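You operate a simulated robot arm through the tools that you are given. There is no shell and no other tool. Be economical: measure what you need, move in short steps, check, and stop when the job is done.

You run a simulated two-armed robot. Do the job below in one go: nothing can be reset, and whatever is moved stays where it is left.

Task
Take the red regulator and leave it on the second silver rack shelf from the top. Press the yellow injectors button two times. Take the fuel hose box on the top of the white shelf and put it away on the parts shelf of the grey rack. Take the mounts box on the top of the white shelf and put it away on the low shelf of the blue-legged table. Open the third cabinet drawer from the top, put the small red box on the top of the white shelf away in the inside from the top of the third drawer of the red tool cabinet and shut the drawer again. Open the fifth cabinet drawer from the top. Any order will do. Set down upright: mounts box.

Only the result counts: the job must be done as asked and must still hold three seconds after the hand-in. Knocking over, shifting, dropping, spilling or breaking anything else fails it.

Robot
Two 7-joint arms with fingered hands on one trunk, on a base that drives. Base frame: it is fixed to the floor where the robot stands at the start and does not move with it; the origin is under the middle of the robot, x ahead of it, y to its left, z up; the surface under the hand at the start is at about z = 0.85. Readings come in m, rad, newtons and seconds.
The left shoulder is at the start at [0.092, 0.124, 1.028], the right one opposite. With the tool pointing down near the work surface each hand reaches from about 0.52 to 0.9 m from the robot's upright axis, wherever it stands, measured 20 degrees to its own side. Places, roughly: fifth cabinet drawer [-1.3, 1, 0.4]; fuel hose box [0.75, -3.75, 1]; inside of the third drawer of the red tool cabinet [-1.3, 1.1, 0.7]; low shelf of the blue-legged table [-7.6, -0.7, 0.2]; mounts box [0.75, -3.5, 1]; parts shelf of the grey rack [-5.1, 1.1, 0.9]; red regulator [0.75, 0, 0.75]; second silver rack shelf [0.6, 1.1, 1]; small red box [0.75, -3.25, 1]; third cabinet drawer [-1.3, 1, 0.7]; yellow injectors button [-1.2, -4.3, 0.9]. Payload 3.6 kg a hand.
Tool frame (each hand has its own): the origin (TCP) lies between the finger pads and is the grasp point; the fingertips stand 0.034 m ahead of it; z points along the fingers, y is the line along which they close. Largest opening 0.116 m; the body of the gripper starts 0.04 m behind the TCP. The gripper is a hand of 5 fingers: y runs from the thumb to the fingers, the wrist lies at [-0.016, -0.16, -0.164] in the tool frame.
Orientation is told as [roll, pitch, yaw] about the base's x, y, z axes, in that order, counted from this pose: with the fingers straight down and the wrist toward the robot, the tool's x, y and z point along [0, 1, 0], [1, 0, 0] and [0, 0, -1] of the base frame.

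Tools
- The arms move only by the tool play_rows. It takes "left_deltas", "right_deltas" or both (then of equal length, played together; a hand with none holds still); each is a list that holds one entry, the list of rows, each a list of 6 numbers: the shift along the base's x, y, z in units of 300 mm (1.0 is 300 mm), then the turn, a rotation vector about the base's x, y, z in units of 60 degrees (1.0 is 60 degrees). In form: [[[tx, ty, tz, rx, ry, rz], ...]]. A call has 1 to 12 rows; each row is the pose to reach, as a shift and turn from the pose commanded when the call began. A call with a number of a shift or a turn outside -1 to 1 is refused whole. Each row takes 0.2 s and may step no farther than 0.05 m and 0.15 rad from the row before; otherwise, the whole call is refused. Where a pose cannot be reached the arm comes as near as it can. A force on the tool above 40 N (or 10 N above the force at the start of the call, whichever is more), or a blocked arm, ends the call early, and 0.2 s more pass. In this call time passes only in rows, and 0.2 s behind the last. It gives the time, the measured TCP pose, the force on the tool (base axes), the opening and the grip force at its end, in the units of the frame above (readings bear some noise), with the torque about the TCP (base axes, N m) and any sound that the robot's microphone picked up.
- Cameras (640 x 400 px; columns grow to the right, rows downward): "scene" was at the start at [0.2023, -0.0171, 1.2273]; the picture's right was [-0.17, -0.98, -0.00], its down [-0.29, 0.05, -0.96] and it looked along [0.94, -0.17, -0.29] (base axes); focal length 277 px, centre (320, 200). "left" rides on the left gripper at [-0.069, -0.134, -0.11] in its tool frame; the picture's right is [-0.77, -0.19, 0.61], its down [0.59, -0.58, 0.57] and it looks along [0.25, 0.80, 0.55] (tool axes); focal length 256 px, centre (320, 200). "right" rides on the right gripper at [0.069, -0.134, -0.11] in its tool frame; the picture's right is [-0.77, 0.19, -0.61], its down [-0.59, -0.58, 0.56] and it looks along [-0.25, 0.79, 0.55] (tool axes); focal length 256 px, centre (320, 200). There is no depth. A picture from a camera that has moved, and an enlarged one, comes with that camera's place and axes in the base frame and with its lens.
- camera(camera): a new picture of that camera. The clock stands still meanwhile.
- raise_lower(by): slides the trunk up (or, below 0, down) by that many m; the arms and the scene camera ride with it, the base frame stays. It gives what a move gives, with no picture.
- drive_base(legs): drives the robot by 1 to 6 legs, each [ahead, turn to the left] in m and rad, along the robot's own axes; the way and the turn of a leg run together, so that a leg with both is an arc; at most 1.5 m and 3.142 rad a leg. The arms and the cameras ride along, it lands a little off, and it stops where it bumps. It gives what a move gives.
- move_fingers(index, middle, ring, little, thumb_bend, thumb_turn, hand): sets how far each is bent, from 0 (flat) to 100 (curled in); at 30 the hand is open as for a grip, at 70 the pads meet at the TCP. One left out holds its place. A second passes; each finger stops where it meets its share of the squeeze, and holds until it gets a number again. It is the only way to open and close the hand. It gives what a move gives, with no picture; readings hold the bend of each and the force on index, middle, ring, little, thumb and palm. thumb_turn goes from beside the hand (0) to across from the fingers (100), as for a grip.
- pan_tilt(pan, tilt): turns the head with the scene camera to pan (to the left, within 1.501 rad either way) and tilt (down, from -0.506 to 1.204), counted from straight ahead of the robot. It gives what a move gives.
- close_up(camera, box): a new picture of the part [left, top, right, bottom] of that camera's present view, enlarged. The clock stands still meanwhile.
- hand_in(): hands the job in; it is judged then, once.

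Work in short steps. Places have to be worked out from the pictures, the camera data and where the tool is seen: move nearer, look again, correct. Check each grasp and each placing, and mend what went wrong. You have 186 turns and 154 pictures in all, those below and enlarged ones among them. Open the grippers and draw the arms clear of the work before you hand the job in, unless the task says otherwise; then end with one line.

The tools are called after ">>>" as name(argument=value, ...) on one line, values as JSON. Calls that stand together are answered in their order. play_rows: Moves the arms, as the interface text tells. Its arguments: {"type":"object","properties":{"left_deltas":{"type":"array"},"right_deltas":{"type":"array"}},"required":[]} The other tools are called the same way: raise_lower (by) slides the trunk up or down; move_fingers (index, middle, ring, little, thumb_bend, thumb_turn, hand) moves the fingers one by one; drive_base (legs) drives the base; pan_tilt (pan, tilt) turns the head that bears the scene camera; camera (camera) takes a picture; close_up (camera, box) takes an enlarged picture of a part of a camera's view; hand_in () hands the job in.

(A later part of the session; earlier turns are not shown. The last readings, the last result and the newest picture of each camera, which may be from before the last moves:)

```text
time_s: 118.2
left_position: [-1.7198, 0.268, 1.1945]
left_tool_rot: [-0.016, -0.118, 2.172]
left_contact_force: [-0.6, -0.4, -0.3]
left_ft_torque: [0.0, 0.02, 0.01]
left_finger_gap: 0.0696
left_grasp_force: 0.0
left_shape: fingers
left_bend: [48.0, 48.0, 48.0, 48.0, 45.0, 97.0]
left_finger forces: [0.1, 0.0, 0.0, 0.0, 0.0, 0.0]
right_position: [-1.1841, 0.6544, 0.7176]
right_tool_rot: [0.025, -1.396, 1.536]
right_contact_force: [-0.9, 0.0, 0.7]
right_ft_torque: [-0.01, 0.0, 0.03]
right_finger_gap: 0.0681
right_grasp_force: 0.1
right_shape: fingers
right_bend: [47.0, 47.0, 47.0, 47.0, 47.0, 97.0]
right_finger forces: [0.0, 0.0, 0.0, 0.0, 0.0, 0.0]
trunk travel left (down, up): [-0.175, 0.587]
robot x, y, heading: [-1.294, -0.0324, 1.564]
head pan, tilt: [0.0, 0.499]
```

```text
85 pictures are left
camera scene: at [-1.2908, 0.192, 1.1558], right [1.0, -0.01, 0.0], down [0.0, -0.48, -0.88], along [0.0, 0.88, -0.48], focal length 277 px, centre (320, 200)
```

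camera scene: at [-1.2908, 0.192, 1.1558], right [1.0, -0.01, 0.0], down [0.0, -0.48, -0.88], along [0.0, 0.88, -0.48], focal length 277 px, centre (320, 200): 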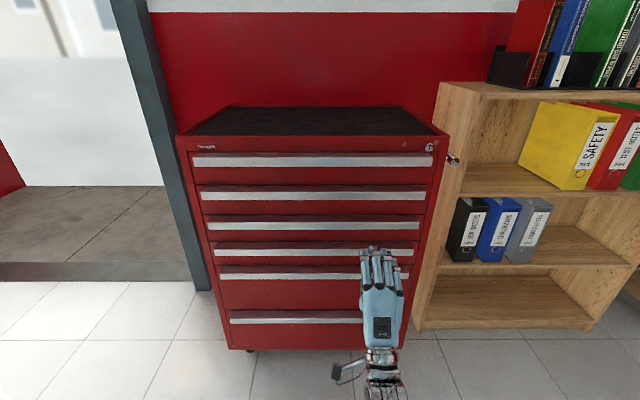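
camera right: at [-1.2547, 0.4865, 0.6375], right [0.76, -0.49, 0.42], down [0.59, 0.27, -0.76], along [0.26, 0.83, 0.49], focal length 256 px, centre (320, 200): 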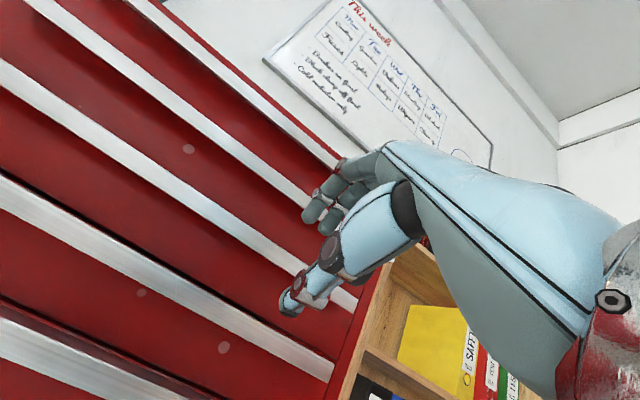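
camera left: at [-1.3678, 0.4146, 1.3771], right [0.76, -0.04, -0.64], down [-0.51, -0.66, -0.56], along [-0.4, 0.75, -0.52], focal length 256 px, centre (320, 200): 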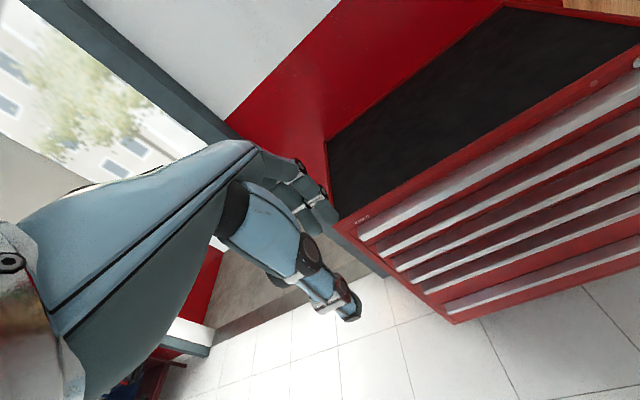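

The tilt is now 80°. Handle 3's lip is at z≈0.707, and the fingers and thumb straddle it. I'll drive forward 0.165 m and then check.

>>> drive_base(legs=[[0.165, 0]])

>>> camera(camera="right")

>>> close_up(camera="scene", box=[280, 200, 480, 325])

```text
time_s: 119.7
left_position: [-1.7177, 0.4164, 1.1965]
left_tool_rot: [-0.026, -0.128, 2.17]
left_contact_force: [-0.5, 0.7, 0.7]
left_ft_torque: [-0.05, -0.02, 0.03]
left_finger_gap: 0.0697
left_grasp_force: 0.1
left_shape: fingers
left_bend: [48.0, 48.0, 48.0, 48.0, 45.0, 97.0]
left_finger forces: [0.0, 0.0, 0.1, 0.0, 0.0, 0.0]
right_position: [-1.1811, 0.8044, 0.7268]
right_tool_rot: [0.039, -1.422, 1.52]
right_contact_force: [0.2, -1.0, -0.1]
right_ft_torque: [0.04, 0.03, 0.04]
right_finger_gap: 0.0683
right_grasp_force: 0.2
right_shape: fingers
right_bend: [47.0, 47.0, 47.0, 47.0, 47.0, 97.0]
right_finger forces: [0.0, 0.1, 0.1, 0.0, 0.0, 0.0]
trunk travel left (down, up): [-0.175, 0.587]
robot x, y, heading: [-1.2936, 0.1275, 1.561]
head pan, tilt: [0.0, 0.499]
stopped in leg 1: the force on the tool passed its limit at 59 N (the readings are from after the stop); the commanded pose is now the measured one
```

```text
84 pictures are left
camera right: at [-1.2517, 0.6761, 0.6118], right [0.76, -0.59, 0.27], down [0.59, 0.47, -0.66], along [0.26, 0.66, 0.7], focal length 256 px, centre (320, 200)
```

right: 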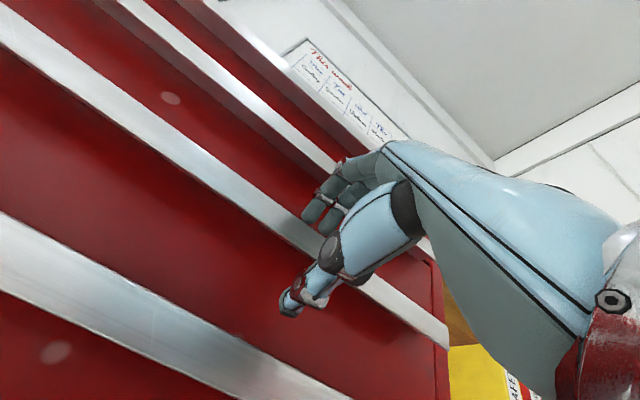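

```text
3.20 times, centred on (380, 262) of scene
camera zoom: at [-1.2887, 0.3544, 1.1558], right [1.0, -0.01, 0.0], down [0.0, -0.48, -0.88], along [0.01, 0.88, -0.48], focal length 886 px, centre (128, 0)
```

zoom: 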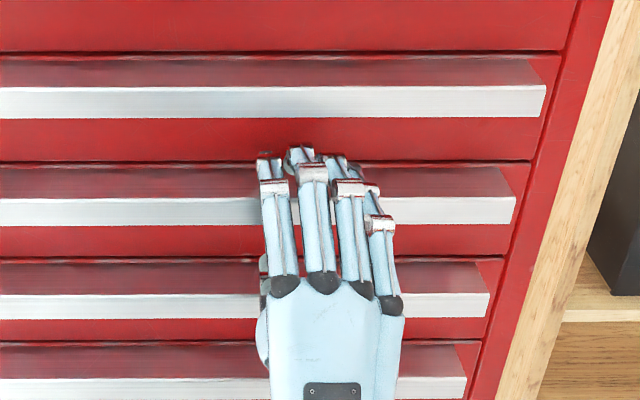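

The fingertips met the drawer face. Re-triangulating puts the lip at y≈0.84, z≈0.72. I'll bend the fingers a bit more, then creep forward.

>>> move_fingers(hand="right", index=53, middle=53, ring=53, little=53, thumb_bend=42)

>>> play_rows(right_deltas=[[[0, 0.035, 0, 0, 0, 0], [0, 0.07, 0, 0, 0, 0], [0, 0.1, 0, 0, 0, 0]]])

>>> move_fingers(hand="right", thumb_bend=80)

>>> camera(camera="right")

```text
time_s: 120.7
left_position: [-1.718, 0.4188, 1.1979]
left_tool_rot: [-0.026, -0.128, 2.169]
left_contact_force: [0.4, -0.2, 0.1]
left_ft_torque: [-0.02, 0.0, 0.0]
left_finger_gap: 0.0694
left_grasp_force: 0.1
left_shape: fingers
left_bend: [48.0, 48.0, 48.0, 48.0, 45.0, 97.0]
left_finger forces: [0.0, 0.1, 0.0, 0.0, 0.0, 0.1]
right_position: [-1.1806, 0.8061, 0.7267]
right_tool_rot: [0.04, -1.42, 1.519]
right_contact_force: [0.8, 0.1, -0.2]
right_ft_torque: [-0.01, -0.01, 0.0]
right_finger_gap: 0.0666
right_grasp_force: 0.1
right_shape: fingers
right_bend: [53.0, 53.0, 53.0, 53.0, 42.0, 97.0]
right_finger forces: [0.1, 0.0, 0.0, 0.0, 0.1, 0.0]
trunk travel left (down, up): [-0.175, 0.587]
robot x, y, heading: [-1.2928, 0.1267, 1.562]
head pan, tilt: [0.0, 0.499]
```

```text
time_s: 121.4
left_position: [-1.7166, 0.415, 1.198]
left_tool_rot: [-0.028, -0.128, 2.169]
left_contact_force: [-1.0, -0.4, 0.9]
left_ft_torque: [-0.02, 0.0, -0.02]
left_finger_gap: 0.0697
left_grasp_force: 0.1
left_shape: fingers
left_bend: [48.0, 48.0, 48.0, 48.0, 45.0, 97.0]
left_finger forces: [0.1, 0.1, 0.2, 0.1, 0.0, 0.1]
right_position: [-1.1816, 0.822, 0.731]
right_tool_rot: [0.053, -1.439, 1.505]
right_contact_force: [-2.6, -28.6, 0.7]
right_ft_torque: [0.67, -0.03, 0.25]
right_finger_gap: 0.0623
right_grasp_force: 13.7
right_shape: fingers
right_bend: [55.0, 54.0, 53.0, 53.0, 42.0, 97.0]
right_finger forces: [18.9, 9.2, 0.0, 0.1, 0.0, 0.0]
trunk travel left (down, up): [-0.175, 0.587]
robot x, y, heading: [-1.2949, 0.1291, 1.557]
head pan, tilt: [0.0, 0.499]
stopped in row 3 (right hand): the force on the tool passed its limit at 44 N (the readings are from after the stop); the commanded pose is now the measured one
```

```text
time_s: 121.9
left_position: [-1.7169, 0.415, 1.1977]
left_tool_rot: [-0.027, -0.126, 2.166]
left_contact_force: [0.4, 0.4, 0.5]
left_ft_torque: [0.02, -0.01, 0.01]
left_finger_gap: 0.0695
left_grasp_force: 0.1
left_shape: fingers
left_bend: [48.0, 48.0, 48.0, 48.0, 45.0, 97.0]
left_finger forces: [0.0, 0.1, 0.1, 0.0, 0.0, 0.1]
right_position: [-1.1808, 0.8196, 0.7227]
right_tool_rot: [0.036, -1.426, 1.522]
right_contact_force: [-0.7, -28.1, -10.6]
right_ft_torque: [1.08, -0.19, 0.34]
right_finger_gap: 0.0217
right_grasp_force: 25.8
right_shape: fingers
right_bend: [54.0, 51.0, 53.0, 53.0, 75.0, 97.0]
right_finger forces: [25.9, 6.6, 0.0, 0.0, 19.6, 0.1]
trunk travel left (down, up): [-0.175, 0.587]
robot x, y, heading: [-1.296, 0.1242, 1.561]
head pan, tilt: [0.0, 0.499]
stopped (right hand): the force on the tool passed its limit at 44 N (the readings are from after the stop); the commanded pose is now the measured one
```

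```text
82 pictures are left
camera right: at [-1.2522, 0.6914, 0.6071], right [0.76, -0.59, 0.27], down [0.59, 0.47, -0.66], along [0.26, 0.66, 0.71], focal length 256 px, centre (320, 200)
```

right: 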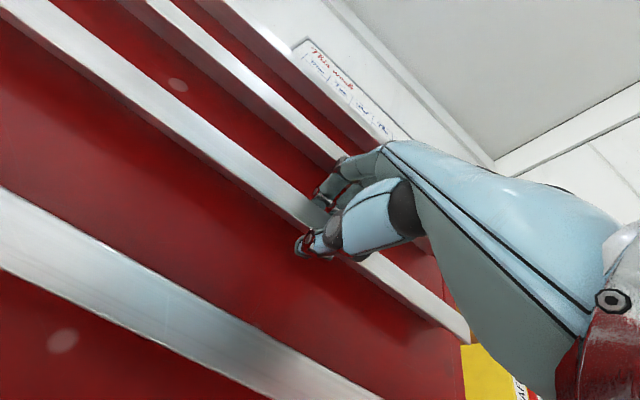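

The thumb has curled to 75 under the lip. I'll close the fingers too and try pulling by driving back a little.

>>> move_fingers(hand="right", index=75, middle=75, ring=75, little=75, thumb_bend=85)

>>> drive_base(legs=[[-0.05, 0]])

>>> camera(camera="scene")

```text
time_s: 122.9
left_position: [-1.7168, 0.4159, 1.1982]
left_tool_rot: [-0.027, -0.129, 2.168]
left_contact_force: [0.0, 0.3, -0.2]
left_ft_torque: [-0.01, 0.01, -0.01]
left_finger_gap: 0.0696
left_grasp_force: 0.1
left_shape: fingers
left_bend: [48.0, 48.0, 48.0, 48.0, 45.0, 97.0]
left_finger forces: [0.0, 0.1, 0.0, 0.0, 0.0, 0.0]
right_position: [-1.1809, 0.8228, 0.7286]
right_tool_rot: [0.041, -1.434, 1.517]
right_contact_force: [4.4, 6.2, 19.3]
right_ft_torque: [1.17, -1.18, 0.14]
right_finger_gap: 0.0138
right_grasp_force: 40.9
right_shape: fingers
right_bend: [66.0, 56.0, 59.0, 64.0, 78.0, 97.0]
right_finger forces: [12.2, 12.0, 12.3, 14.9, 31.7, 0.0]
trunk travel left (down, up): [-0.175, 0.587]
robot x, y, heading: [-1.2919, 0.126, 1.558]
head pan, tilt: [0.0, 0.499]
```

```text
time_s: 123.9
left_position: [-1.7178, 0.3646, 1.1981]
left_tool_rot: [-0.026, -0.128, 2.17]
left_contact_force: [0.7, 1.3, 0.7]
left_ft_torque: [-0.01, 0.0, -0.03]
left_finger_gap: 0.0696
left_grasp_force: 0.0
left_shape: fingers
left_bend: [48.0, 48.0, 48.0, 48.0, 45.0, 97.0]
left_finger forces: [0.1, 0.0, 0.1, 0.0, 0.1, 0.0]
right_position: [-1.182, 0.7723, 0.7276]
right_tool_rot: [0.051, -1.436, 1.507]
right_contact_force: [9.7, 3.3, 19.2]
right_ft_torque: [1.29, -1.11, -0.15]
right_finger_gap: 0.0134
right_grasp_force: 40.8
right_shape: fingers
right_bend: [64.0, 56.0, 59.0, 64.0, 79.0, 97.0]
right_finger forces: [12.4, 11.9, 12.0, 14.8, 31.1, 0.0]
trunk travel left (down, up): [-0.175, 0.587]
robot x, y, heading: [-1.2902, 0.08, 1.562]
head pan, tilt: [0.0, 0.499]
```

```text
81 pictures are left
camera scene: at [-1.288, 0.3034, 1.156], right [1.0, -0.01, 0.0], down [-0.01, -0.48, -0.88], along [0.01, 0.88, -0.48], focal length 277 px, centre (320, 200)
```

scene: 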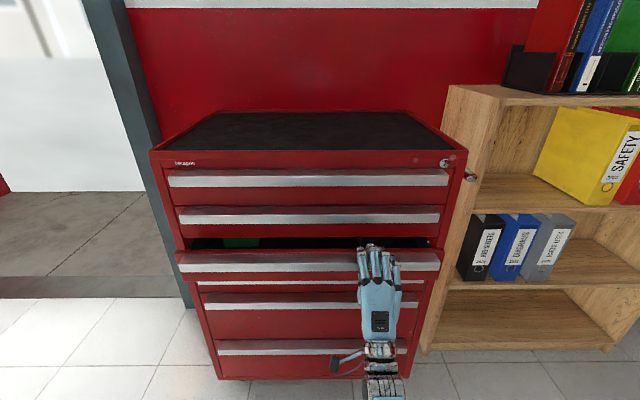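

The third drawer is opening. I'll pull another 0.25 m.

>>> drive_base(legs=[[-0.25, 0]])

>>> pan_tilt(pan=0, tilt=0.7)

>>> camera(camera="scene")

```text
time_s: 125.7
left_position: [-1.7197, 0.1121, 1.1995]
left_tool_rot: [-0.027, -0.132, 2.17]
left_contact_force: [0.2, 0.0, 0.6]
left_ft_torque: [-0.04, 0.0, 0.01]
left_finger_gap: 0.0698
left_grasp_force: 0.1
left_shape: fingers
left_bend: [48.0, 48.0, 48.0, 48.0, 45.0, 97.0]
left_finger forces: [0.1, 0.1, 0.0, 0.0, 0.0, 0.0]
right_position: [-1.1826, 0.521, 0.731]
right_tool_rot: [0.062, -1.439, 1.496]
right_contact_force: [15.9, 0.6, 9.6]
right_ft_torque: [1.01, -0.94, -0.3]
right_finger_gap: 0.0136
right_grasp_force: 38.8
right_shape: fingers
right_bend: [64.0, 58.0, 60.0, 64.0, 78.0, 97.0]
right_finger forces: [10.6, 10.2, 10.2, 12.5, 35.0, 0.0]
trunk travel left (down, up): [-0.175, 0.587]
robot x, y, heading: [-1.2913, -0.174, 1.557]
head pan, tilt: [0.0, 0.499]
```

```text
time_s: 126.4
left_position: [-1.7203, 0.1138, 1.1982]
left_tool_rot: [-0.026, -0.129, 2.17]
left_contact_force: [0.1, -1.0, -0.4]
left_ft_torque: [0.03, 0.02, 0.01]
left_finger_gap: 0.0694
left_grasp_force: 0.1
left_shape: fingers
left_bend: [48.0, 48.0, 48.0, 48.0, 45.0, 97.0]
left_finger forces: [0.0, 0.0, 0.0, 0.1, 0.1, 0.0]
right_position: [-1.1834, 0.5211, 0.7304]
right_tool_rot: [0.058, -1.441, 1.5]
right_contact_force: [9.3, -1.1, 3.3]
right_ft_torque: [0.9, -0.98, 0.02]
right_finger_gap: 0.0133
right_grasp_force: 38.3
right_shape: fingers
right_bend: [65.0, 58.0, 60.0, 64.0, 78.0, 97.0]
right_finger forces: [10.1, 9.4, 9.3, 11.4, 36.3, 0.1]
trunk travel left (down, up): [-0.175, 0.587]
robot x, y, heading: [-1.2978, -0.1722, 1.554]
head pan, tilt: [0.0, 0.7]
```

```text
80 pictures are left
camera scene: at [-1.2901, 0.0453, 1.1384], right [1.0, -0.02, 0.0], down [-0.01, -0.64, -0.77], along [0.01, 0.77, -0.64], focal length 277 px, centre (320, 200)
```

scene: 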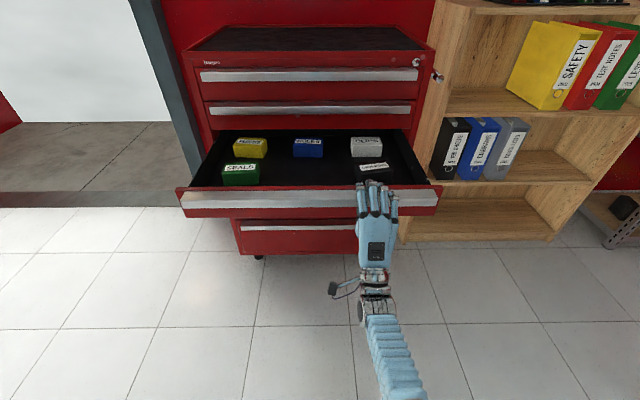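

The drawer is about 0.3 m open, with a free space at front centre between the green and black boxes. I'll release the handle and back away.

>>> move_fingers(hand="right", index=47, middle=47, ring=47, little=47, thumb_bend=38)

>>> drive_base(legs=[[-0.2, 0]])

>>> camera(camera="scene")

```text
time_s: 127.4
left_position: [-1.7206, 0.1134, 1.1977]
left_tool_rot: [-0.026, -0.13, 2.17]
left_contact_force: [0.2, 0.2, 1.0]
left_ft_torque: [-0.02, 0.01, -0.02]
left_finger_gap: 0.0694
left_grasp_force: 0.1
left_shape: fingers
left_bend: [48.0, 48.0, 48.0, 48.0, 45.0, 97.0]
left_finger forces: [0.0, 0.0, 0.0, 0.0, 0.0, 0.0]
right_position: [-1.1835, 0.5211, 0.729]
right_tool_rot: [0.053, -1.438, 1.507]
right_contact_force: [-0.2, -0.1, 0.1]
right_ft_torque: [0.01, 0.01, 0.0]
right_finger_gap: 0.0806
right_grasp_force: 0.0
right_shape: fingers
right_bend: [47.0, 47.0, 47.0, 47.0, 38.0, 97.0]
right_finger forces: [0.1, 0.0, 0.1, 0.1, 0.1, 0.0]
trunk travel left (down, up): [-0.175, 0.587]
robot x, y, heading: [-1.2956, -0.1678, 1.556]
head pan, tilt: [0.0, 0.7]
```

```text
time_s: 128.6
left_position: [-1.7258, -0.0602, 1.1982]
left_tool_rot: [-0.07, -0.169, 2.18]
left_contact_force: [-0.7, 1.8, 0.7]
left_ft_torque: [-0.08, -0.02, 0.04]
left_finger_gap: 0.0693
left_grasp_force: 0.1
left_shape: fingers
left_bend: [48.0, 48.0, 48.0, 48.0, 45.0, 97.0]
left_finger forces: [0.0, 0.1, 0.1, 0.0, 0.0, 0.0]
right_position: [-1.1961, 0.3803, 0.7339]
right_tool_rot: [0.064, -1.443, 1.509]
right_contact_force: [-0.4, 1.2, 0.2]
right_ft_torque: [0.07, 0.04, -0.02]
right_finger_gap: 0.0812
right_grasp_force: 0.0
right_shape: fingers
right_bend: [47.0, 47.0, 47.0, 47.0, 38.0, 97.0]
right_finger forces: [0.0, 0.0, 0.0, 0.0, 0.1, 0.1]
trunk travel left (down, up): [-0.175, 0.587]
robot x, y, heading: [-1.298, -0.2792, 1.563]
head pan, tilt: [0.0, 0.7]
stopped in leg 1: the robot was blocked; the commanded pose is now the measured one
```

```text
79 pictures are left
camera scene: at [-1.2949, -0.0454, 1.136], right [1.0, -0.01, 0.0], down [0.0, -0.66, -0.75], along [0.01, 0.75, -0.66], focal length 277 px, centre (320, 200)
```

scene: 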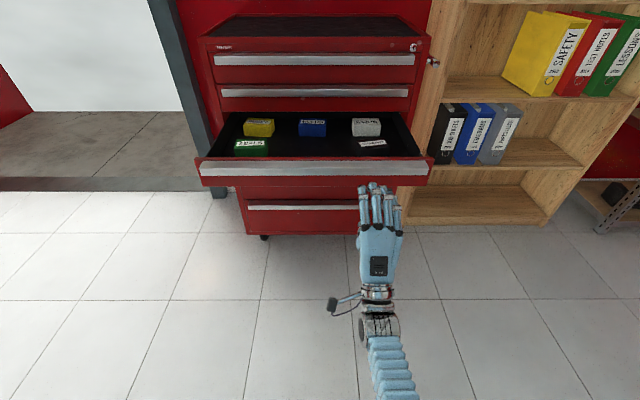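

Backing was stopped near y=-0.28, so something may be behind. I'll look to both sides.

>>> pan_tilt(pan=1.5, tilt=0.6)

>>> camera(camera="scene")

>>> pan_tilt(pan=-1.5, tilt=0.6)

>>> camera(camera="scene")

```text
time_s: 130.2
left_position: [-1.7248, -0.074, 1.1999]
left_tool_rot: [-0.077, -0.18, 2.179]
left_contact_force: [0.0, 1.5, 0.5]
left_ft_torque: [-0.05, 0.0, -0.02]
left_finger_gap: 0.0698
left_grasp_force: 0.0
left_shape: fingers
left_bend: [48.0, 48.0, 48.0, 48.0, 45.0, 97.0]
left_finger forces: [0.1, 0.0, 0.0, 0.1, 0.0, 0.0]
right_position: [-1.1969, 0.3712, 0.7393]
right_tool_rot: [0.073, -1.452, 1.496]
right_contact_force: [0.0, 0.5, -0.5]
right_ft_torque: [0.01, -0.01, 0.01]
right_finger_gap: 0.0813
right_grasp_force: 0.1
right_shape: fingers
right_bend: [47.0, 47.0, 47.0, 47.0, 38.0, 97.0]
right_finger forces: [0.0, 0.0, 0.0, 0.1, 0.0, 0.0]
trunk travel left (down, up): [-0.175, 0.587]
robot x, y, heading: [-1.2984, -0.2785, 1.56]
head pan, tilt: [1.499, 0.6]
```

```text
78 pictures are left
camera scene: at [-1.3832, -0.1385, 1.1465], right [0.08, 1.0, 0.0], down [0.56, -0.05, -0.82], along [-0.82, 0.06, -0.57], focal length 277 px, centre (320, 200)
```

scene: 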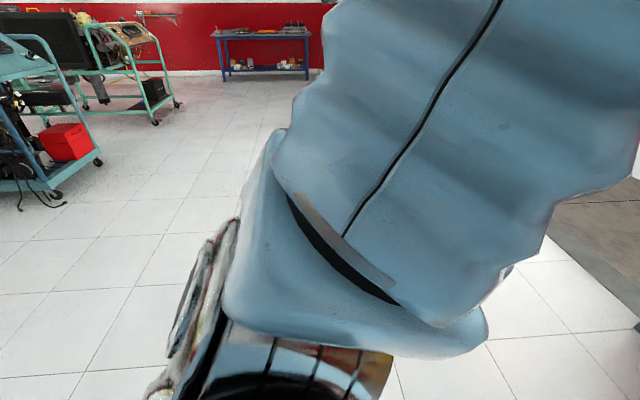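

```text
time_s: 132.8
left_position: [-1.725, -0.0759, 1.1992]
left_tool_rot: [-0.079, -0.181, 2.182]
left_contact_force: [0.3, -0.3, -0.5]
left_ft_torque: [-0.03, 0.03, 0.0]
left_finger_gap: 0.0699
left_grasp_force: 0.0
left_shape: fingers
left_bend: [48.0, 48.0, 48.0, 48.0, 45.0, 97.0]
left_finger forces: [0.0, 0.0, 0.1, 0.1, 0.0, 0.0]
right_position: [-1.1959, 0.3707, 0.7427]
right_tool_rot: [0.074, -1.454, 1.496]
right_contact_force: [-1.0, -0.5, 0.4]
right_ft_torque: [-0.01, 0.0, 0.01]
right_finger_gap: 0.0811
right_grasp_force: 0.0
right_shape: fingers
right_bend: [47.0, 47.0, 47.0, 47.0, 38.0, 97.0]
right_finger forces: [0.1, 0.0, 0.0, 0.1, 0.1, 0.0]
trunk travel left (down, up): [-0.175, 0.587]
robot x, y, heading: [-1.2995, -0.2789, 1.568]
head pan, tilt: [-1.499, 0.6]
```

```text
77 pictures are left
camera scene: at [-1.2068, -0.1412, 1.1469], right [0.07, -1.0, 0.0], down [-0.56, -0.04, -0.83], along [0.82, 0.05, -0.56], focal length 277 px, centre (320, 200)
```

scene: 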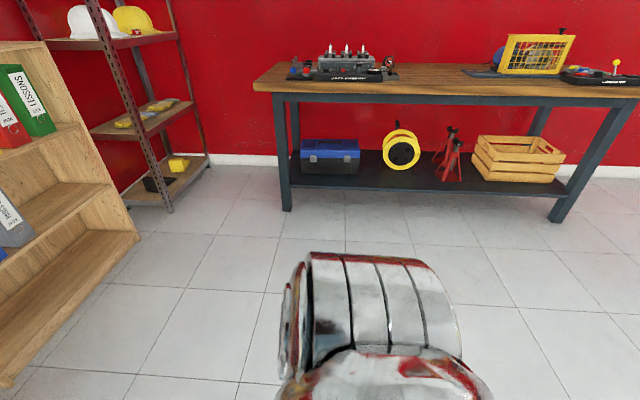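

The floor is clear, so the stops come from the left arm, which is folded too close to the body. I'll move it out forward.

>>> play_rows(left_deltas=[[[0.03, 0.13, 0, -0.03, -0.006, -0.08], [0.06, 0.26, 0, -0.06, -0.012, -0.16], [0.09, 0.39, 0, -0.09, -0.018, -0.24], [0.12, 0.52, 0, -0.12, -0.024, -0.32], [0.15, 0.65, 0, -0.15, -0.03, -0.4], [0.18, 0.78, 0, -0.185, -0.037, -0.477], [0.2, 0.9, 0.0, -0.185, -0.037, -0.477]]])

>>> drive_base(legs=[[-0.15, 0]])

>>> pan_tilt(pan=0.4, tilt=0.4)

>>> camera(camera="scene")

```text
time_s: 134.4
left_position: [-1.669, 0.1932, 1.1991]
left_tool_rot: [-0.046, 0.014, 1.677]
left_contact_force: [0.5, 0.7, 0.0]
left_ft_torque: [0.0, -0.01, -0.01]
left_finger_gap: 0.0693
left_grasp_force: 0.2
left_shape: fingers
left_bend: [48.0, 48.0, 48.0, 48.0, 45.0, 97.0]
left_finger forces: [0.0, 0.1, 0.1, 0.1, 0.1, 0.2]
right_position: [-1.1958, 0.3727, 0.7401]
right_tool_rot: [0.073, -1.451, 1.495]
right_contact_force: [-0.3, -0.2, -0.6]
right_ft_torque: [-0.01, -0.01, 0.01]
right_finger_gap: 0.081
right_grasp_force: 0.0
right_shape: fingers
right_bend: [47.0, 47.0, 47.0, 47.0, 38.0, 97.0]
right_finger forces: [0.0, 0.0, 0.1, 0.0, 0.0, 0.1]
trunk travel left (down, up): [-0.175, 0.587]
robot x, y, heading: [-1.2958, -0.2801, 1.566]
head pan, tilt: [-1.499, 0.6]
```

```text
time_s: 135.7
left_position: [-1.6749, -0.0388, 1.2242]
left_tool_rot: [-0.066, -0.107, 1.709]
left_contact_force: [-0.7, 5.7, -1.1]
left_ft_torque: [-0.33, -0.12, -0.07]
left_finger_gap: 0.0695
left_grasp_force: 0.0
left_shape: fingers
left_bend: [48.0, 48.0, 48.0, 48.0, 45.0, 97.0]
left_finger forces: [0.0, 0.0, 0.0, 0.1, 0.0, 0.1]
right_position: [-1.1988, 0.1878, 0.7647]
right_tool_rot: [-0.096, -1.501, 1.677]
right_contact_force: [-0.9, 1.4, -2.5]
right_ft_torque: [0.24, 0.02, 0.02]
right_finger_gap: 0.0814
right_grasp_force: 0.0
right_shape: fingers
right_bend: [47.0, 47.0, 47.0, 47.0, 38.0, 97.0]
right_finger forces: [0.1, 0.0, 0.0, 0.0, 0.1, 0.0]
trunk travel left (down, up): [-0.175, 0.587]
robot x, y, heading: [-1.2995, -0.3896, 1.57]
head pan, tilt: [-1.499, 0.6]
stopped in leg 1: the robot was blocked; the commanded pose is now the measured one
```

```text
time_s: 137.5
left_position: [-1.6768, -0.0308, 1.2231]
left_tool_rot: [-0.056, -0.101, 1.709]
left_contact_force: [-1.3, -0.7, 0.0]
left_ft_torque: [-0.04, 0.03, -0.01]
left_finger_gap: 0.0696
left_grasp_force: 0.1
left_shape: fingers
left_bend: [48.0, 48.0, 48.0, 48.0, 45.0, 97.0]
left_finger forces: [0.1, 0.0, 0.0, 0.0, 0.0, 0.0]
right_position: [-1.2023, 0.1954, 0.7625]
right_tool_rot: [0.095, -1.496, 1.483]
right_contact_force: [0.1, 0.3, 0.2]
right_ft_torque: [0.0, -0.01, 0.01]
right_finger_gap: 0.0812
right_grasp_force: 0.0
right_shape: fingers
right_bend: [47.0, 47.0, 47.0, 47.0, 38.0, 97.0]
right_finger forces: [0.1, 0.0, 0.0, 0.0, 0.1, 0.1]
trunk travel left (down, up): [-0.175, 0.587]
robot x, y, heading: [-1.2981, -0.388, 1.573]
head pan, tilt: [0.4, 0.4]
```

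```text
76 pictures are left
camera scene: at [-1.3322, -0.1706, 1.1651], right [0.92, 0.39, 0.0], down [0.15, -0.36, -0.92], along [-0.36, 0.85, -0.39], focal length 277 px, centre (320, 200)
```

scene: 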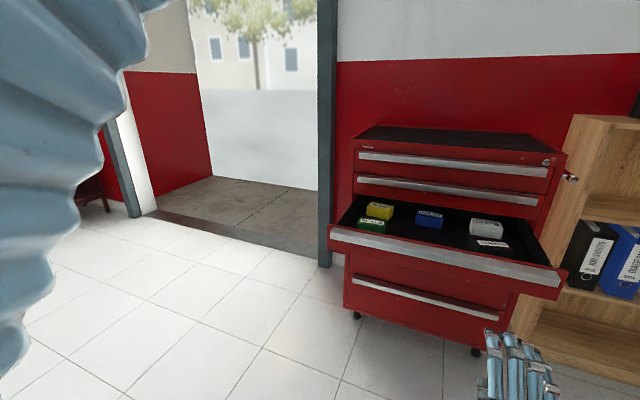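

The base again stopped abruptly after about 0.11 m, so I need to see directly behind. I'll turn left and look back.

>>> drive_base(legs=[[0, 1.2]])

>>> pan_tilt(pan=1.5, tilt=0.5)

>>> camera(camera="scene")

```text
time_s: 140.9
left_position: [-1.7691, -0.6147, 1.2229]
left_tool_rot: [-0.056, -0.1, 2.922]
left_contact_force: [0.7, -0.2, -1.1]
left_ft_torque: [0.0, -0.02, -0.05]
left_finger_gap: 0.0694
left_grasp_force: 0.1
left_shape: fingers
left_bend: [48.0, 48.0, 48.0, 48.0, 45.0, 97.0]
left_finger forces: [0.0, 0.0, 0.0, 0.0, 0.0, 0.0]
right_position: [-1.8104, -0.0916, 0.763]
right_tool_rot: [0.071, -1.495, 2.717]
right_contact_force: [-0.3, 0.3, -1.0]
right_ft_torque: [-0.02, 0.03, 0.0]
right_finger_gap: 0.081
right_grasp_force: 0.0
right_shape: fingers
right_bend: [47.0, 47.0, 47.0, 47.0, 38.0, 97.0]
right_finger forces: [0.0, 0.0, 0.0, 0.0, 0.0, 0.0]
trunk travel left (down, up): [-0.175, 0.587]
robot x, y, heading: [-1.299, -0.39, 2.779]
head pan, tilt: [0.4, 0.4]
```

```text
time_s: 142.3
left_position: [-1.7679, -0.6148, 1.2235]
left_tool_rot: [-0.054, -0.098, 2.92]
left_contact_force: [0.6, 1.0, 0.3]
left_ft_torque: [0.02, 0.03, 0.02]
left_finger_gap: 0.0695
left_grasp_force: 0.1
left_shape: fingers
left_bend: [48.0, 48.0, 48.0, 48.0, 45.0, 97.0]
left_finger forces: [0.0, 0.0, 0.0, 0.1, 0.1, 0.0]
right_position: [-1.809, -0.0903, 0.7628]
right_tool_rot: [0.079, -1.494, 2.708]
right_contact_force: [-0.4, 0.2, 0.0]
right_ft_torque: [0.04, -0.04, -0.02]
right_finger_gap: 0.0812
right_grasp_force: 0.0
right_shape: fingers
right_bend: [47.0, 47.0, 47.0, 47.0, 38.0, 97.0]
right_finger forces: [0.1, 0.0, 0.0, 0.0, 0.1, 0.0]
trunk travel left (down, up): [-0.175, 0.587]
robot x, y, heading: [-1.2975, -0.3882, 2.776]
head pan, tilt: [1.499, 0.499]
```

```text
75 pictures are left
camera scene: at [-1.4594, -0.4245, 1.1559], right [-0.91, 0.42, 0.0], down [0.2, 0.43, -0.88], along [-0.37, -0.8, -0.48], focal length 277 px, centre (320, 200)
```

scene: 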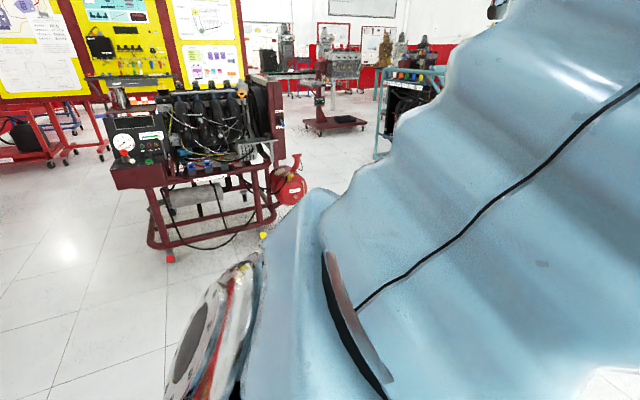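

Nothing is close behind; there is an engine stand at y≈-2. I'll put both arms back into the start-like posture, which drove without trouble.

>>> play_rows(left_deltas=[[[-0.05, 0.1, 0, -0.01, -0.01, 0], [-0.1, 0.2, 0, -0.02, -0.02, 0], [-0.15, 0.3, 0, -0.03, -0.03, 0], [-0.2, 0.4, 0, -0.04, -0.04, 0], [-0.26, 0.5, 0, -0.05, -0.05, 0], [-0.31, 0.6, 0, -0.06, -0.06, 0], [-0.36, 0.7, 0, -0.071, -0.07, 0], [-0.41, 0.8, 0, -0.071, -0.08, 0]]], right_deltas=[[[0.05, 0.07, 0.09, -0.043, -0.111, 0], [0.1, 0.14, 0.18, -0.085, -0.223, 0], [0.15, 0.21, 0.27, -0.128, -0.334, 0], [0.21, 0.28, 0.36, -0.17, -0.446, 0], [0.26, 0.35, 0.46, -0.213, -0.557, 0], [0.31, 0.42, 0.56, -0.256, -0.669, 0], [0.36, 0.48, 0.66, -0.298, -0.78, 0], [0.42, 0.55, 0.76, -0.341, -0.892, 0]]])

>>> play_rows(right_deltas=[[[0, 0, 0.03, -0.042, -0.109, 0], [0, 0, 0.06, -0.084, -0.219, 0], [0, 0, 0.09, -0.125, -0.328, 0], [0, 0, 0.12, -0.167, -0.437, 0]]])

>>> pan_tilt(pan=0.0, tilt=0.5)

>>> camera(camera="scene")

```text
time_s: 144.0
left_position: [-1.8873, -0.4693, 1.2353]
left_tool_rot: [-0.113, -0.029, 3.033]
left_contact_force: [-0.4, 0.7, 0.5]
left_ft_torque: [-0.07, 0.0, 0.02]
left_finger_gap: 0.0695
left_grasp_force: 0.2
left_shape: fingers
left_bend: [48.0, 48.0, 48.0, 48.0, 45.0, 97.0]
left_finger forces: [0.0, 0.0, 0.1, 0.0, 0.0, 0.0]
right_position: [-1.6918, 0.1028, 0.913]
right_tool_rot: [0.269, -0.631, 2.493]
right_contact_force: [-1.2, 0.7, 0.7]
right_ft_torque: [0.01, -0.04, -0.07]
right_finger_gap: 0.0813
right_grasp_force: 0.0
right_shape: fingers
right_bend: [47.0, 47.0, 47.0, 47.0, 38.0, 97.0]
right_finger forces: [0.0, 0.0, 0.0, 0.0, 0.0, 0.0]
right hand out of reach, approached as far as the arm can: row 5, 6, 7
trunk travel left (down, up): [-0.175, 0.587]
robot x, y, heading: [-1.294, -0.3887, 2.776]
head pan, tilt: [1.499, 0.499]
stopped in row 8 (left hand): the arm was blocked; the commanded pose is now the measured one
```

```text
time_s: 145.0
left_position: [-1.8877, -0.4654, 1.234]
left_tool_rot: [-0.111, -0.03, 3.025]
left_contact_force: [-0.9, -0.2, -0.2]
left_ft_torque: [0.01, 0.02, 0.02]
left_finger_gap: 0.0695
left_grasp_force: 0.0
left_shape: fingers
left_bend: [48.0, 48.0, 48.0, 48.0, 45.0, 97.0]
left_finger forces: [0.1, 0.0, 0.1, 0.0, 0.0, 0.1]
right_position: [-1.6911, 0.1051, 0.9502]
right_tool_rot: [0.133, -0.158, 2.543]
right_contact_force: [-1.0, 0.3, -0.1]
right_ft_torque: [-0.02, -0.01, 0.01]
right_finger_gap: 0.0813
right_grasp_force: 0.0
right_shape: fingers
right_bend: [47.0, 47.0, 47.0, 47.0, 38.0, 97.0]
right_finger forces: [0.0, 0.0, 0.0, 0.0, 0.0, 0.0]
trunk travel left (down, up): [-0.175, 0.587]
robot x, y, heading: [-1.2968, -0.3889, 2.775]
head pan, tilt: [1.499, 0.499]
```

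```text
time_s: 146.6
left_position: [-1.8864, -0.4646, 1.2356]
left_tool_rot: [-0.111, -0.03, 3.024]
left_contact_force: [0.8, 0.0, -0.5]
left_ft_torque: [-0.03, 0.0, 0.02]
left_finger_gap: 0.0695
left_grasp_force: 0.0
left_shape: fingers
left_bend: [48.0, 48.0, 48.0, 48.0, 45.0, 97.0]
left_finger forces: [0.1, 0.0, 0.0, 0.0, 0.0, 0.0]
right_position: [-1.6917, 0.1051, 0.9498]
right_tool_rot: [0.134, -0.158, 2.542]
right_contact_force: [0.0, 0.6, 0.4]
right_ft_torque: [0.01, 0.01, -0.01]
right_finger_gap: 0.0812
right_grasp_force: 0.0
right_shape: fingers
right_bend: [47.0, 47.0, 47.0, 47.0, 38.0, 97.0]
right_finger forces: [0.0, 0.1, 0.0, 0.0, 0.0, 0.0]
trunk travel left (down, up): [-0.175, 0.587]
robot x, y, heading: [-1.2995, -0.3901, 2.778]
head pan, tilt: [0.0, 0.499]
```

```text
74 pictures are left
camera scene: at [-1.5056, -0.3085, 1.1559], right [0.36, 0.93, 0.0], down [0.45, -0.17, -0.88], along [-0.82, 0.31, -0.48], focal length 277 px, centre (320, 200)
```

scene: 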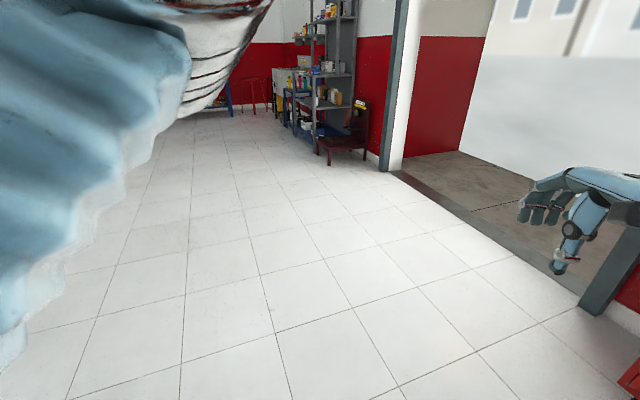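

The left arm's elbow is raised right against the head camera, which explains the blocks. I'll move the left hand down and outward.

>>> play_rows(left_deltas=[[[-0.02, -0.06, -0.1, 0, 0, 0], [-0.05, -0.12, -0.2, 0, 0, 0], [-0.08, -0.18, -0.3, 0, 0, 0], [-0.11, -0.25, -0.4, 0, 0, 0], [-0.15, -0.32, -0.5, 0, 0, 0], [-0.2, -0.36, -0.6, 0, 0, 0], [-0.25, -0.38, -0.7, 0, 0, 0]]])

>>> camera(camera="scene")

```text
time_s: 148.2
left_position: [-1.9615, -0.5779, 1.0256]
left_tool_rot: [-0.107, -0.028, 3.021]
left_contact_force: [0.2, 0.3, 0.0]
left_ft_torque: [-0.01, -0.03, 0.02]
left_finger_gap: 0.0695
left_grasp_force: 0.0
left_shape: fingers
left_bend: [48.0, 48.0, 48.0, 48.0, 45.0, 97.0]
left_finger forces: [0.1, 0.1, 0.0, 0.0, 0.0, 0.1]
right_position: [-1.6917, 0.1045, 0.9499]
right_tool_rot: [0.135, -0.156, 2.542]
right_contact_force: [-0.7, -0.1, 0.1]
right_ft_torque: [0.03, 0.02, 0.01]
right_finger_gap: 0.0813
right_grasp_force: 0.0
right_shape: fingers
right_bend: [47.0, 47.0, 47.0, 47.0, 38.0, 97.0]
right_finger forces: [0.1, 0.0, 0.0, 0.0, 0.1, 0.0]
trunk travel left (down, up): [-0.175, 0.587]
robot x, y, heading: [-1.2958, -0.3896, 2.771]
head pan, tilt: [0.0, 0.499]
```

```text
73 pictures are left
camera scene: at [-1.5064, -0.3087, 1.1557], right [0.36, 0.93, 0.0], down [0.45, -0.17, -0.88], along [-0.82, 0.31, -0.48], focal length 277 px, centre (320, 200)
```

scene: 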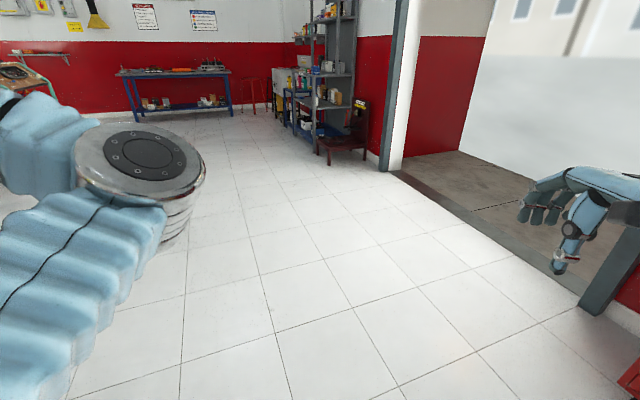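

The elbow is clear of the head. I'll turn left to face the white-shelf side of the room and look.

>>> drive_base(legs=[[0, 2.4]])

>>> pan_tilt(pan=0.0, tilt=0.25)

>>> camera(camera="scene")

```text
time_s: 154.2
left_position: [-0.689, -0.7086, 1.0272]
left_tool_rot: [-0.108, -0.03, -0.884]
left_contact_force: [-0.6, 0.3, -0.2]
left_ft_torque: [0.01, -0.02, 0.03]
left_finger_gap: 0.0696
left_grasp_force: 0.1
left_shape: fingers
left_bend: [48.0, 48.0, 48.0, 48.0, 45.0, 97.0]
left_finger forces: [0.1, 0.1, 0.0, 0.0, 0.0, 0.0]
right_position: [-1.3563, -1.0176, 0.9503]
right_tool_rot: [0.135, -0.157, -1.363]
right_contact_force: [-0.2, 0.5, -0.5]
right_ft_torque: [-0.02, -0.01, 0.0]
right_finger_gap: 0.0813
right_grasp_force: 0.1
right_shape: fingers
right_bend: [47.0, 47.0, 47.0, 47.0, 38.0, 97.0]
right_finger forces: [0.0, 0.0, 0.1, 0.1, 0.0, 0.0]
trunk travel left (down, up): [-0.175, 0.587]
robot x, y, heading: [-1.2984, -0.3904, -1.135]
head pan, tilt: [0.0, 0.499]
```

```text
time_s: 155.0
left_position: [-0.6882, -0.7093, 1.0266]
left_tool_rot: [-0.107, -0.03, -0.885]
left_contact_force: [-0.1, -0.3, -0.3]
left_ft_torque: [0.01, -0.03, 0.01]
left_finger_gap: 0.07
left_grasp_force: 0.0
left_shape: fingers
left_bend: [48.0, 48.0, 48.0, 48.0, 45.0, 97.0]
left_finger forces: [0.1, 0.0, 0.0, 0.0, 0.0, 0.0]
right_position: [-1.356, -1.017, 0.9509]
right_tool_rot: [0.136, -0.16, -1.361]
right_contact_force: [0.3, 0.6, -0.6]
right_ft_torque: [0.03, 0.0, 0.02]
right_finger_gap: 0.0813
right_grasp_force: 0.0
right_shape: fingers
right_bend: [47.0, 47.0, 47.0, 47.0, 38.0, 97.0]
right_finger forces: [0.0, 0.0, 0.0, 0.0, 0.0, 0.0]
trunk travel left (down, up): [-0.175, 0.587]
robot x, y, heading: [-1.2964, -0.3896, -1.128]
head pan, tilt: [0.0, 0.25]
```

```text
72 pictures are left
camera scene: at [-1.1995, -0.595, 1.179], right [-0.9, -0.43, 0.0], down [-0.11, 0.22, -0.97], along [0.41, -0.88, -0.25], focal length 277 px, centre (320, 200)
```

scene: 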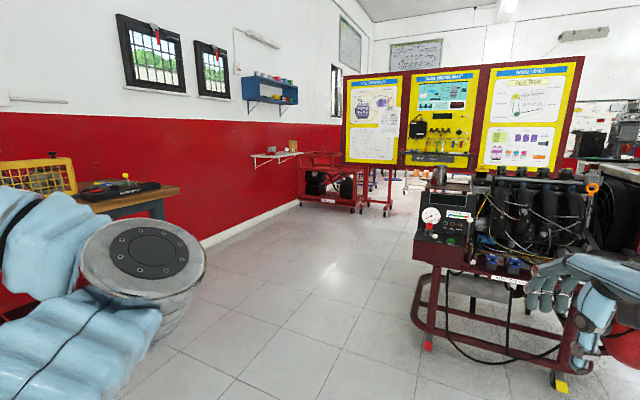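

I can see the white wall shelf at about (0.77, -3.5). I'll raise the trunk a bit and drive between the bench end and the engine stand.

>>> raise_lower(by=0.12)

>>> drive_base(legs=[[0, 0.045], [1.4, 0], [0.31, 0], [0, -0.19]])

>>> camera(camera="scene")

```text
time_s: 156.5
left_position: [-0.6888, -0.7106, 1.1461]
left_tool_rot: [-0.106, -0.029, -0.884]
left_contact_force: [-0.7, -0.4, -0.3]
left_ft_torque: [0.02, -0.03, 0.01]
left_finger_gap: 0.0694
left_grasp_force: 0.0
left_shape: fingers
left_bend: [48.0, 48.0, 48.0, 48.0, 45.0, 97.0]
left_finger forces: [0.1, 0.0, 0.0, 0.0, 0.0, 0.0]
right_position: [-1.3571, -1.0183, 1.0698]
right_tool_rot: [0.134, -0.157, -1.363]
right_contact_force: [-0.2, 0.6, 0.8]
right_ft_torque: [-0.01, 0.0, 0.02]
right_finger_gap: 0.0813
right_grasp_force: 0.1
right_shape: fingers
right_bend: [47.0, 47.0, 47.0, 47.0, 38.0, 97.0]
right_finger forces: [0.0, 0.1, 0.0, 0.0, 0.0, 0.0]
trunk travel left (down, up): [-0.295, 0.467]
robot x, y, heading: [-1.2976, -0.3828, -1.134]
head pan, tilt: [0.0, 0.25]
```

```text
time_s: 166.1
left_position: [0.1071, -2.1327, 1.1941]
left_tool_rot: [-0.01, -0.239, -0.672]
left_contact_force: [-0.5, 0.3, -14.0]
left_ft_torque: [-0.41, -0.17, -0.09]
left_finger_gap: 0.0693
left_grasp_force: 0.2
left_shape: fingers
left_bend: [48.0, 48.0, 48.0, 48.0, 45.0, 97.0]
left_finger forces: [0.1, 0.1, 0.0, 0.1, 0.0, 0.0]
right_position: [-0.5857, -2.4844, 0.9949]
right_tool_rot: [0.074, -0.001, -1.359]
right_contact_force: [1.6, -1.2, -1.2]
right_ft_torque: [0.12, 0.11, -0.01]
right_finger_gap: 0.0815
right_grasp_force: 0.1
right_shape: fingers
right_bend: [47.0, 47.0, 47.0, 47.0, 38.0, 97.0]
right_finger forces: [0.0, 0.1, 0.0, 0.0, 0.0, 0.0]
trunk travel left (down, up): [-0.295, 0.467]
robot x, y, heading: [-0.5121, -1.9356, -1.111]
head pan, tilt: [0.0, 0.25]
stopped in leg 4: the robot was blocked; the commanded pose is now the measured one
```

```text
71 pictures are left
camera scene: at [-0.421, -2.1144, 1.3028], right [-0.9, -0.44, 0.0], down [-0.12, 0.24, -0.96], along [0.43, -0.86, -0.27], focal length 277 px, centre (320, 200)
```

scene: 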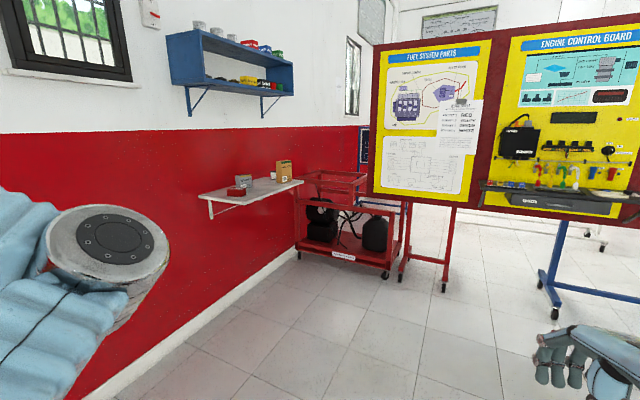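

Blocked again on a right turn, and the left elbow is still close to the head. I'll re-pose the left hand further forward and square.

>>> play_rows(left_deltas=[[[-0.07, -0.11, 0, 0.02, 0.03, -0.05], [-0.14, -0.21, -0.02, 0.04, 0.05, -0.1], [-0.21, -0.32, -0.04, 0.06, 0.08, -0.15], [-0.29, -0.42, -0.06, 0.08, 0.1, -0.2], [-0.36, -0.53, -0.08, 0.1, 0.13, -0.25], [-0.43, -0.63, -0.1, 0.12, 0.15, -0.3], [-0.5, -0.74, -0.12, 0.142, 0.179, -0.334], [-0.57, -0.84, -0.14, 0.142, 0.179, -0.334]]])

>>> camera(camera="scene")

```text
time_s: 166.4
left_position: [0.0728, -2.1481, 1.1989]
left_tool_rot: [-0.066, -0.21, -0.773]
left_contact_force: [2.1, -2.5, 1.0]
left_ft_torque: [0.19, 0.12, -0.03]
left_finger_gap: 0.0698
left_grasp_force: 0.1
left_shape: fingers
left_bend: [48.0, 48.0, 48.0, 48.0, 45.0, 97.0]
left_finger forces: [0.0, 0.0, 0.0, 0.0, 0.0, 0.1]
right_position: [-0.5899, -2.478, 1.0347]
right_tool_rot: [0.107, -0.1, -1.353]
right_contact_force: [2.3, -1.9, -0.2]
right_ft_torque: [0.12, 0.1, 0.0]
right_finger_gap: 0.081
right_grasp_force: 0.1
right_shape: fingers
right_bend: [47.0, 47.0, 47.0, 47.0, 38.0, 97.0]
right_finger forces: [0.0, 0.1, 0.0, 0.1, 0.0, 0.0]
trunk travel left (down, up): [-0.295, 0.467]
robot x, y, heading: [-0.5086, -1.9351, -1.119]
head pan, tilt: [0.0, 0.25]
stopped in row 1 (right hand): the arm was blocked; the commanded pose is now the measured one
```

```text
70 pictures are left
camera scene: at [-0.4355, -2.0875, 1.3042], right [-0.9, -0.44, 0.0], down [-0.11, 0.22, -0.97], along [0.42, -0.87, -0.25], focal length 277 px, centre (320, 200)
```

scene: 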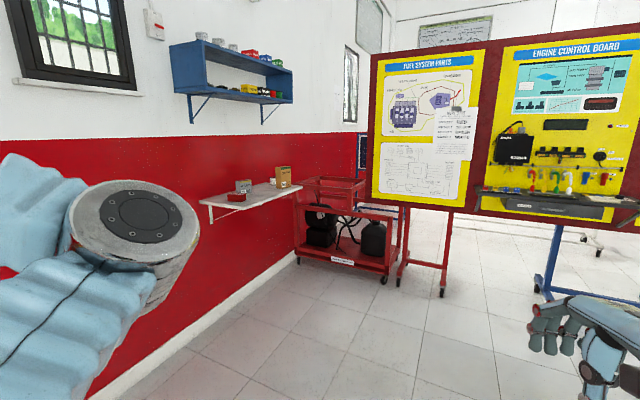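

The torso was still swaying. I'll let it settle, then retry the left re-pose.

>>> pan_tilt(pan=0.0, tilt=0.35)

>>> play_rows(left_deltas=[[[-0.06, -0.1, 0, 0.02, 0.03, -0.04], [-0.12, -0.2, -0.02, 0.04, 0.05, -0.08], [-0.18, -0.3, -0.04, 0.06, 0.08, -0.12], [-0.25, -0.4, -0.06, 0.08, 0.1, -0.16], [-0.32, -0.5, -0.08, 0.1, 0.13, -0.2], [-0.39, -0.6, -0.1, 0.12, 0.15, -0.24], [-0.45, -0.7, -0.12, 0.142, 0.16, -0.27], [-0.5, -0.78, -0.14, 0.142, 0.16, -0.27]]])

>>> camera(camera="scene")

```text
time_s: 167.1
left_position: [0.0801, -2.1563, 1.1953]
left_tool_rot: [-0.059, -0.204, -0.77]
left_contact_force: [-0.2, -0.7, -1.3]
left_ft_torque: [0.01, 0.04, -0.03]
left_finger_gap: 0.0697
left_grasp_force: 0.1
left_shape: fingers
left_bend: [48.0, 48.0, 48.0, 48.0, 45.0, 97.0]
left_finger forces: [0.0, 0.1, 0.0, 0.1, 0.0, 0.1]
right_position: [-0.5852, -2.4855, 1.0316]
right_tool_rot: [0.102, -0.092, -1.355]
right_contact_force: [1.2, 0.3, -0.3]
right_ft_torque: [0.06, 0.01, -0.02]
right_finger_gap: 0.0812
right_grasp_force: 0.1
right_shape: fingers
right_bend: [47.0, 47.0, 47.0, 47.0, 38.0, 97.0]
right_finger forces: [0.0, 0.0, 0.1, 0.0, 0.0, 0.1]
trunk travel left (down, up): [-0.295, 0.467]
robot x, y, heading: [-0.5131, -1.934, -1.121]
head pan, tilt: [0.0, 0.351]
```

```text
time_s: 168.8
left_position: [-0.0731, -2.39, 1.1524]
left_tool_rot: [-0.102, 0.013, -1.053]
left_contact_force: [0.1, -0.3, 0.0]
left_ft_torque: [0.02, -0.01, -0.02]
left_finger_gap: 0.0697
left_grasp_force: 0.1
left_shape: fingers
left_bend: [48.0, 48.0, 48.0, 48.0, 45.0, 97.0]
left_finger forces: [0.0, 0.1, 0.1, 0.1, 0.0, 0.1]
right_position: [-0.5885, -2.485, 1.0319]
right_tool_rot: [0.101, -0.095, -1.357]
right_contact_force: [-0.7, 0.5, -0.8]
right_ft_torque: [0.02, 0.01, 0.03]
right_finger_gap: 0.081
right_grasp_force: 0.1
right_shape: fingers
right_bend: [47.0, 47.0, 47.0, 47.0, 38.0, 97.0]
right_finger forces: [0.0, 0.0, 0.0, 0.0, 0.0, 0.0]
trunk travel left (down, up): [-0.295, 0.467]
robot x, y, heading: [-0.5061, -1.9348, -1.117]
head pan, tilt: [0.0, 0.351]
```

```text
69 pictures are left
camera scene: at [-0.4348, -2.0888, 1.2946], right [-0.9, -0.44, 0.0], down [-0.15, 0.31, -0.94], along [0.41, -0.84, -0.34], focal length 277 px, centre (320, 200)
```

scene: 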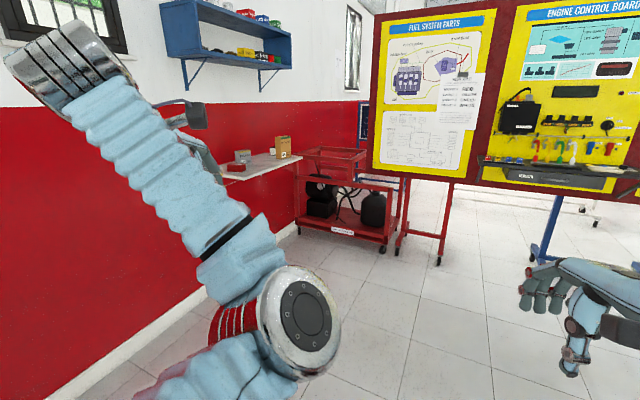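

I'll zoom in on the shelf and the board to identify the objects.

>>> close_up(camera="scene", box=[190, 125, 318, 205])

>>> close_up(camera="scene", box=[464, 60, 640, 210])

```text
5.00 times, centred on (254, 165) of scene
camera zoom: at [-0.4348, -2.0888, 1.2946], right [-0.9, -0.44, 0.0], down [-0.15, 0.31, -0.94], along [0.41, -0.84, -0.34], focal length 1385 px, centre (650, 375)
```

zoom: 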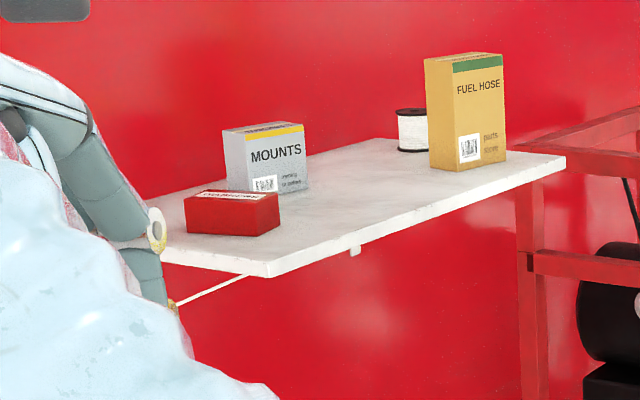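

```text
2.67 times, centred on (552, 135) of scene
camera zoom: at [-0.4348, -2.0888, 1.2946], right [-0.9, -0.44, 0.0], down [-0.15, 0.31, -0.94], along [0.41, -0.84, -0.34], focal length 739 px, centre (-299, 373)
```

zoom: 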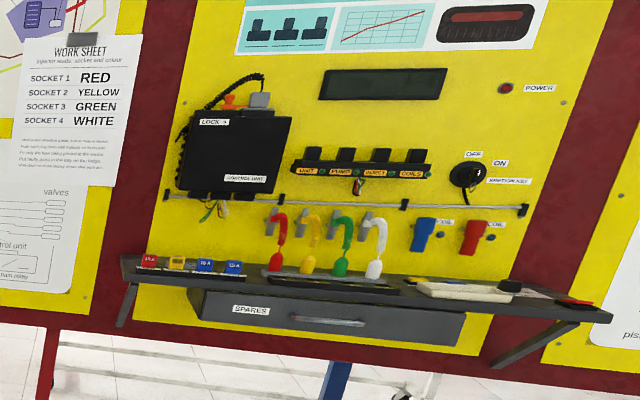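

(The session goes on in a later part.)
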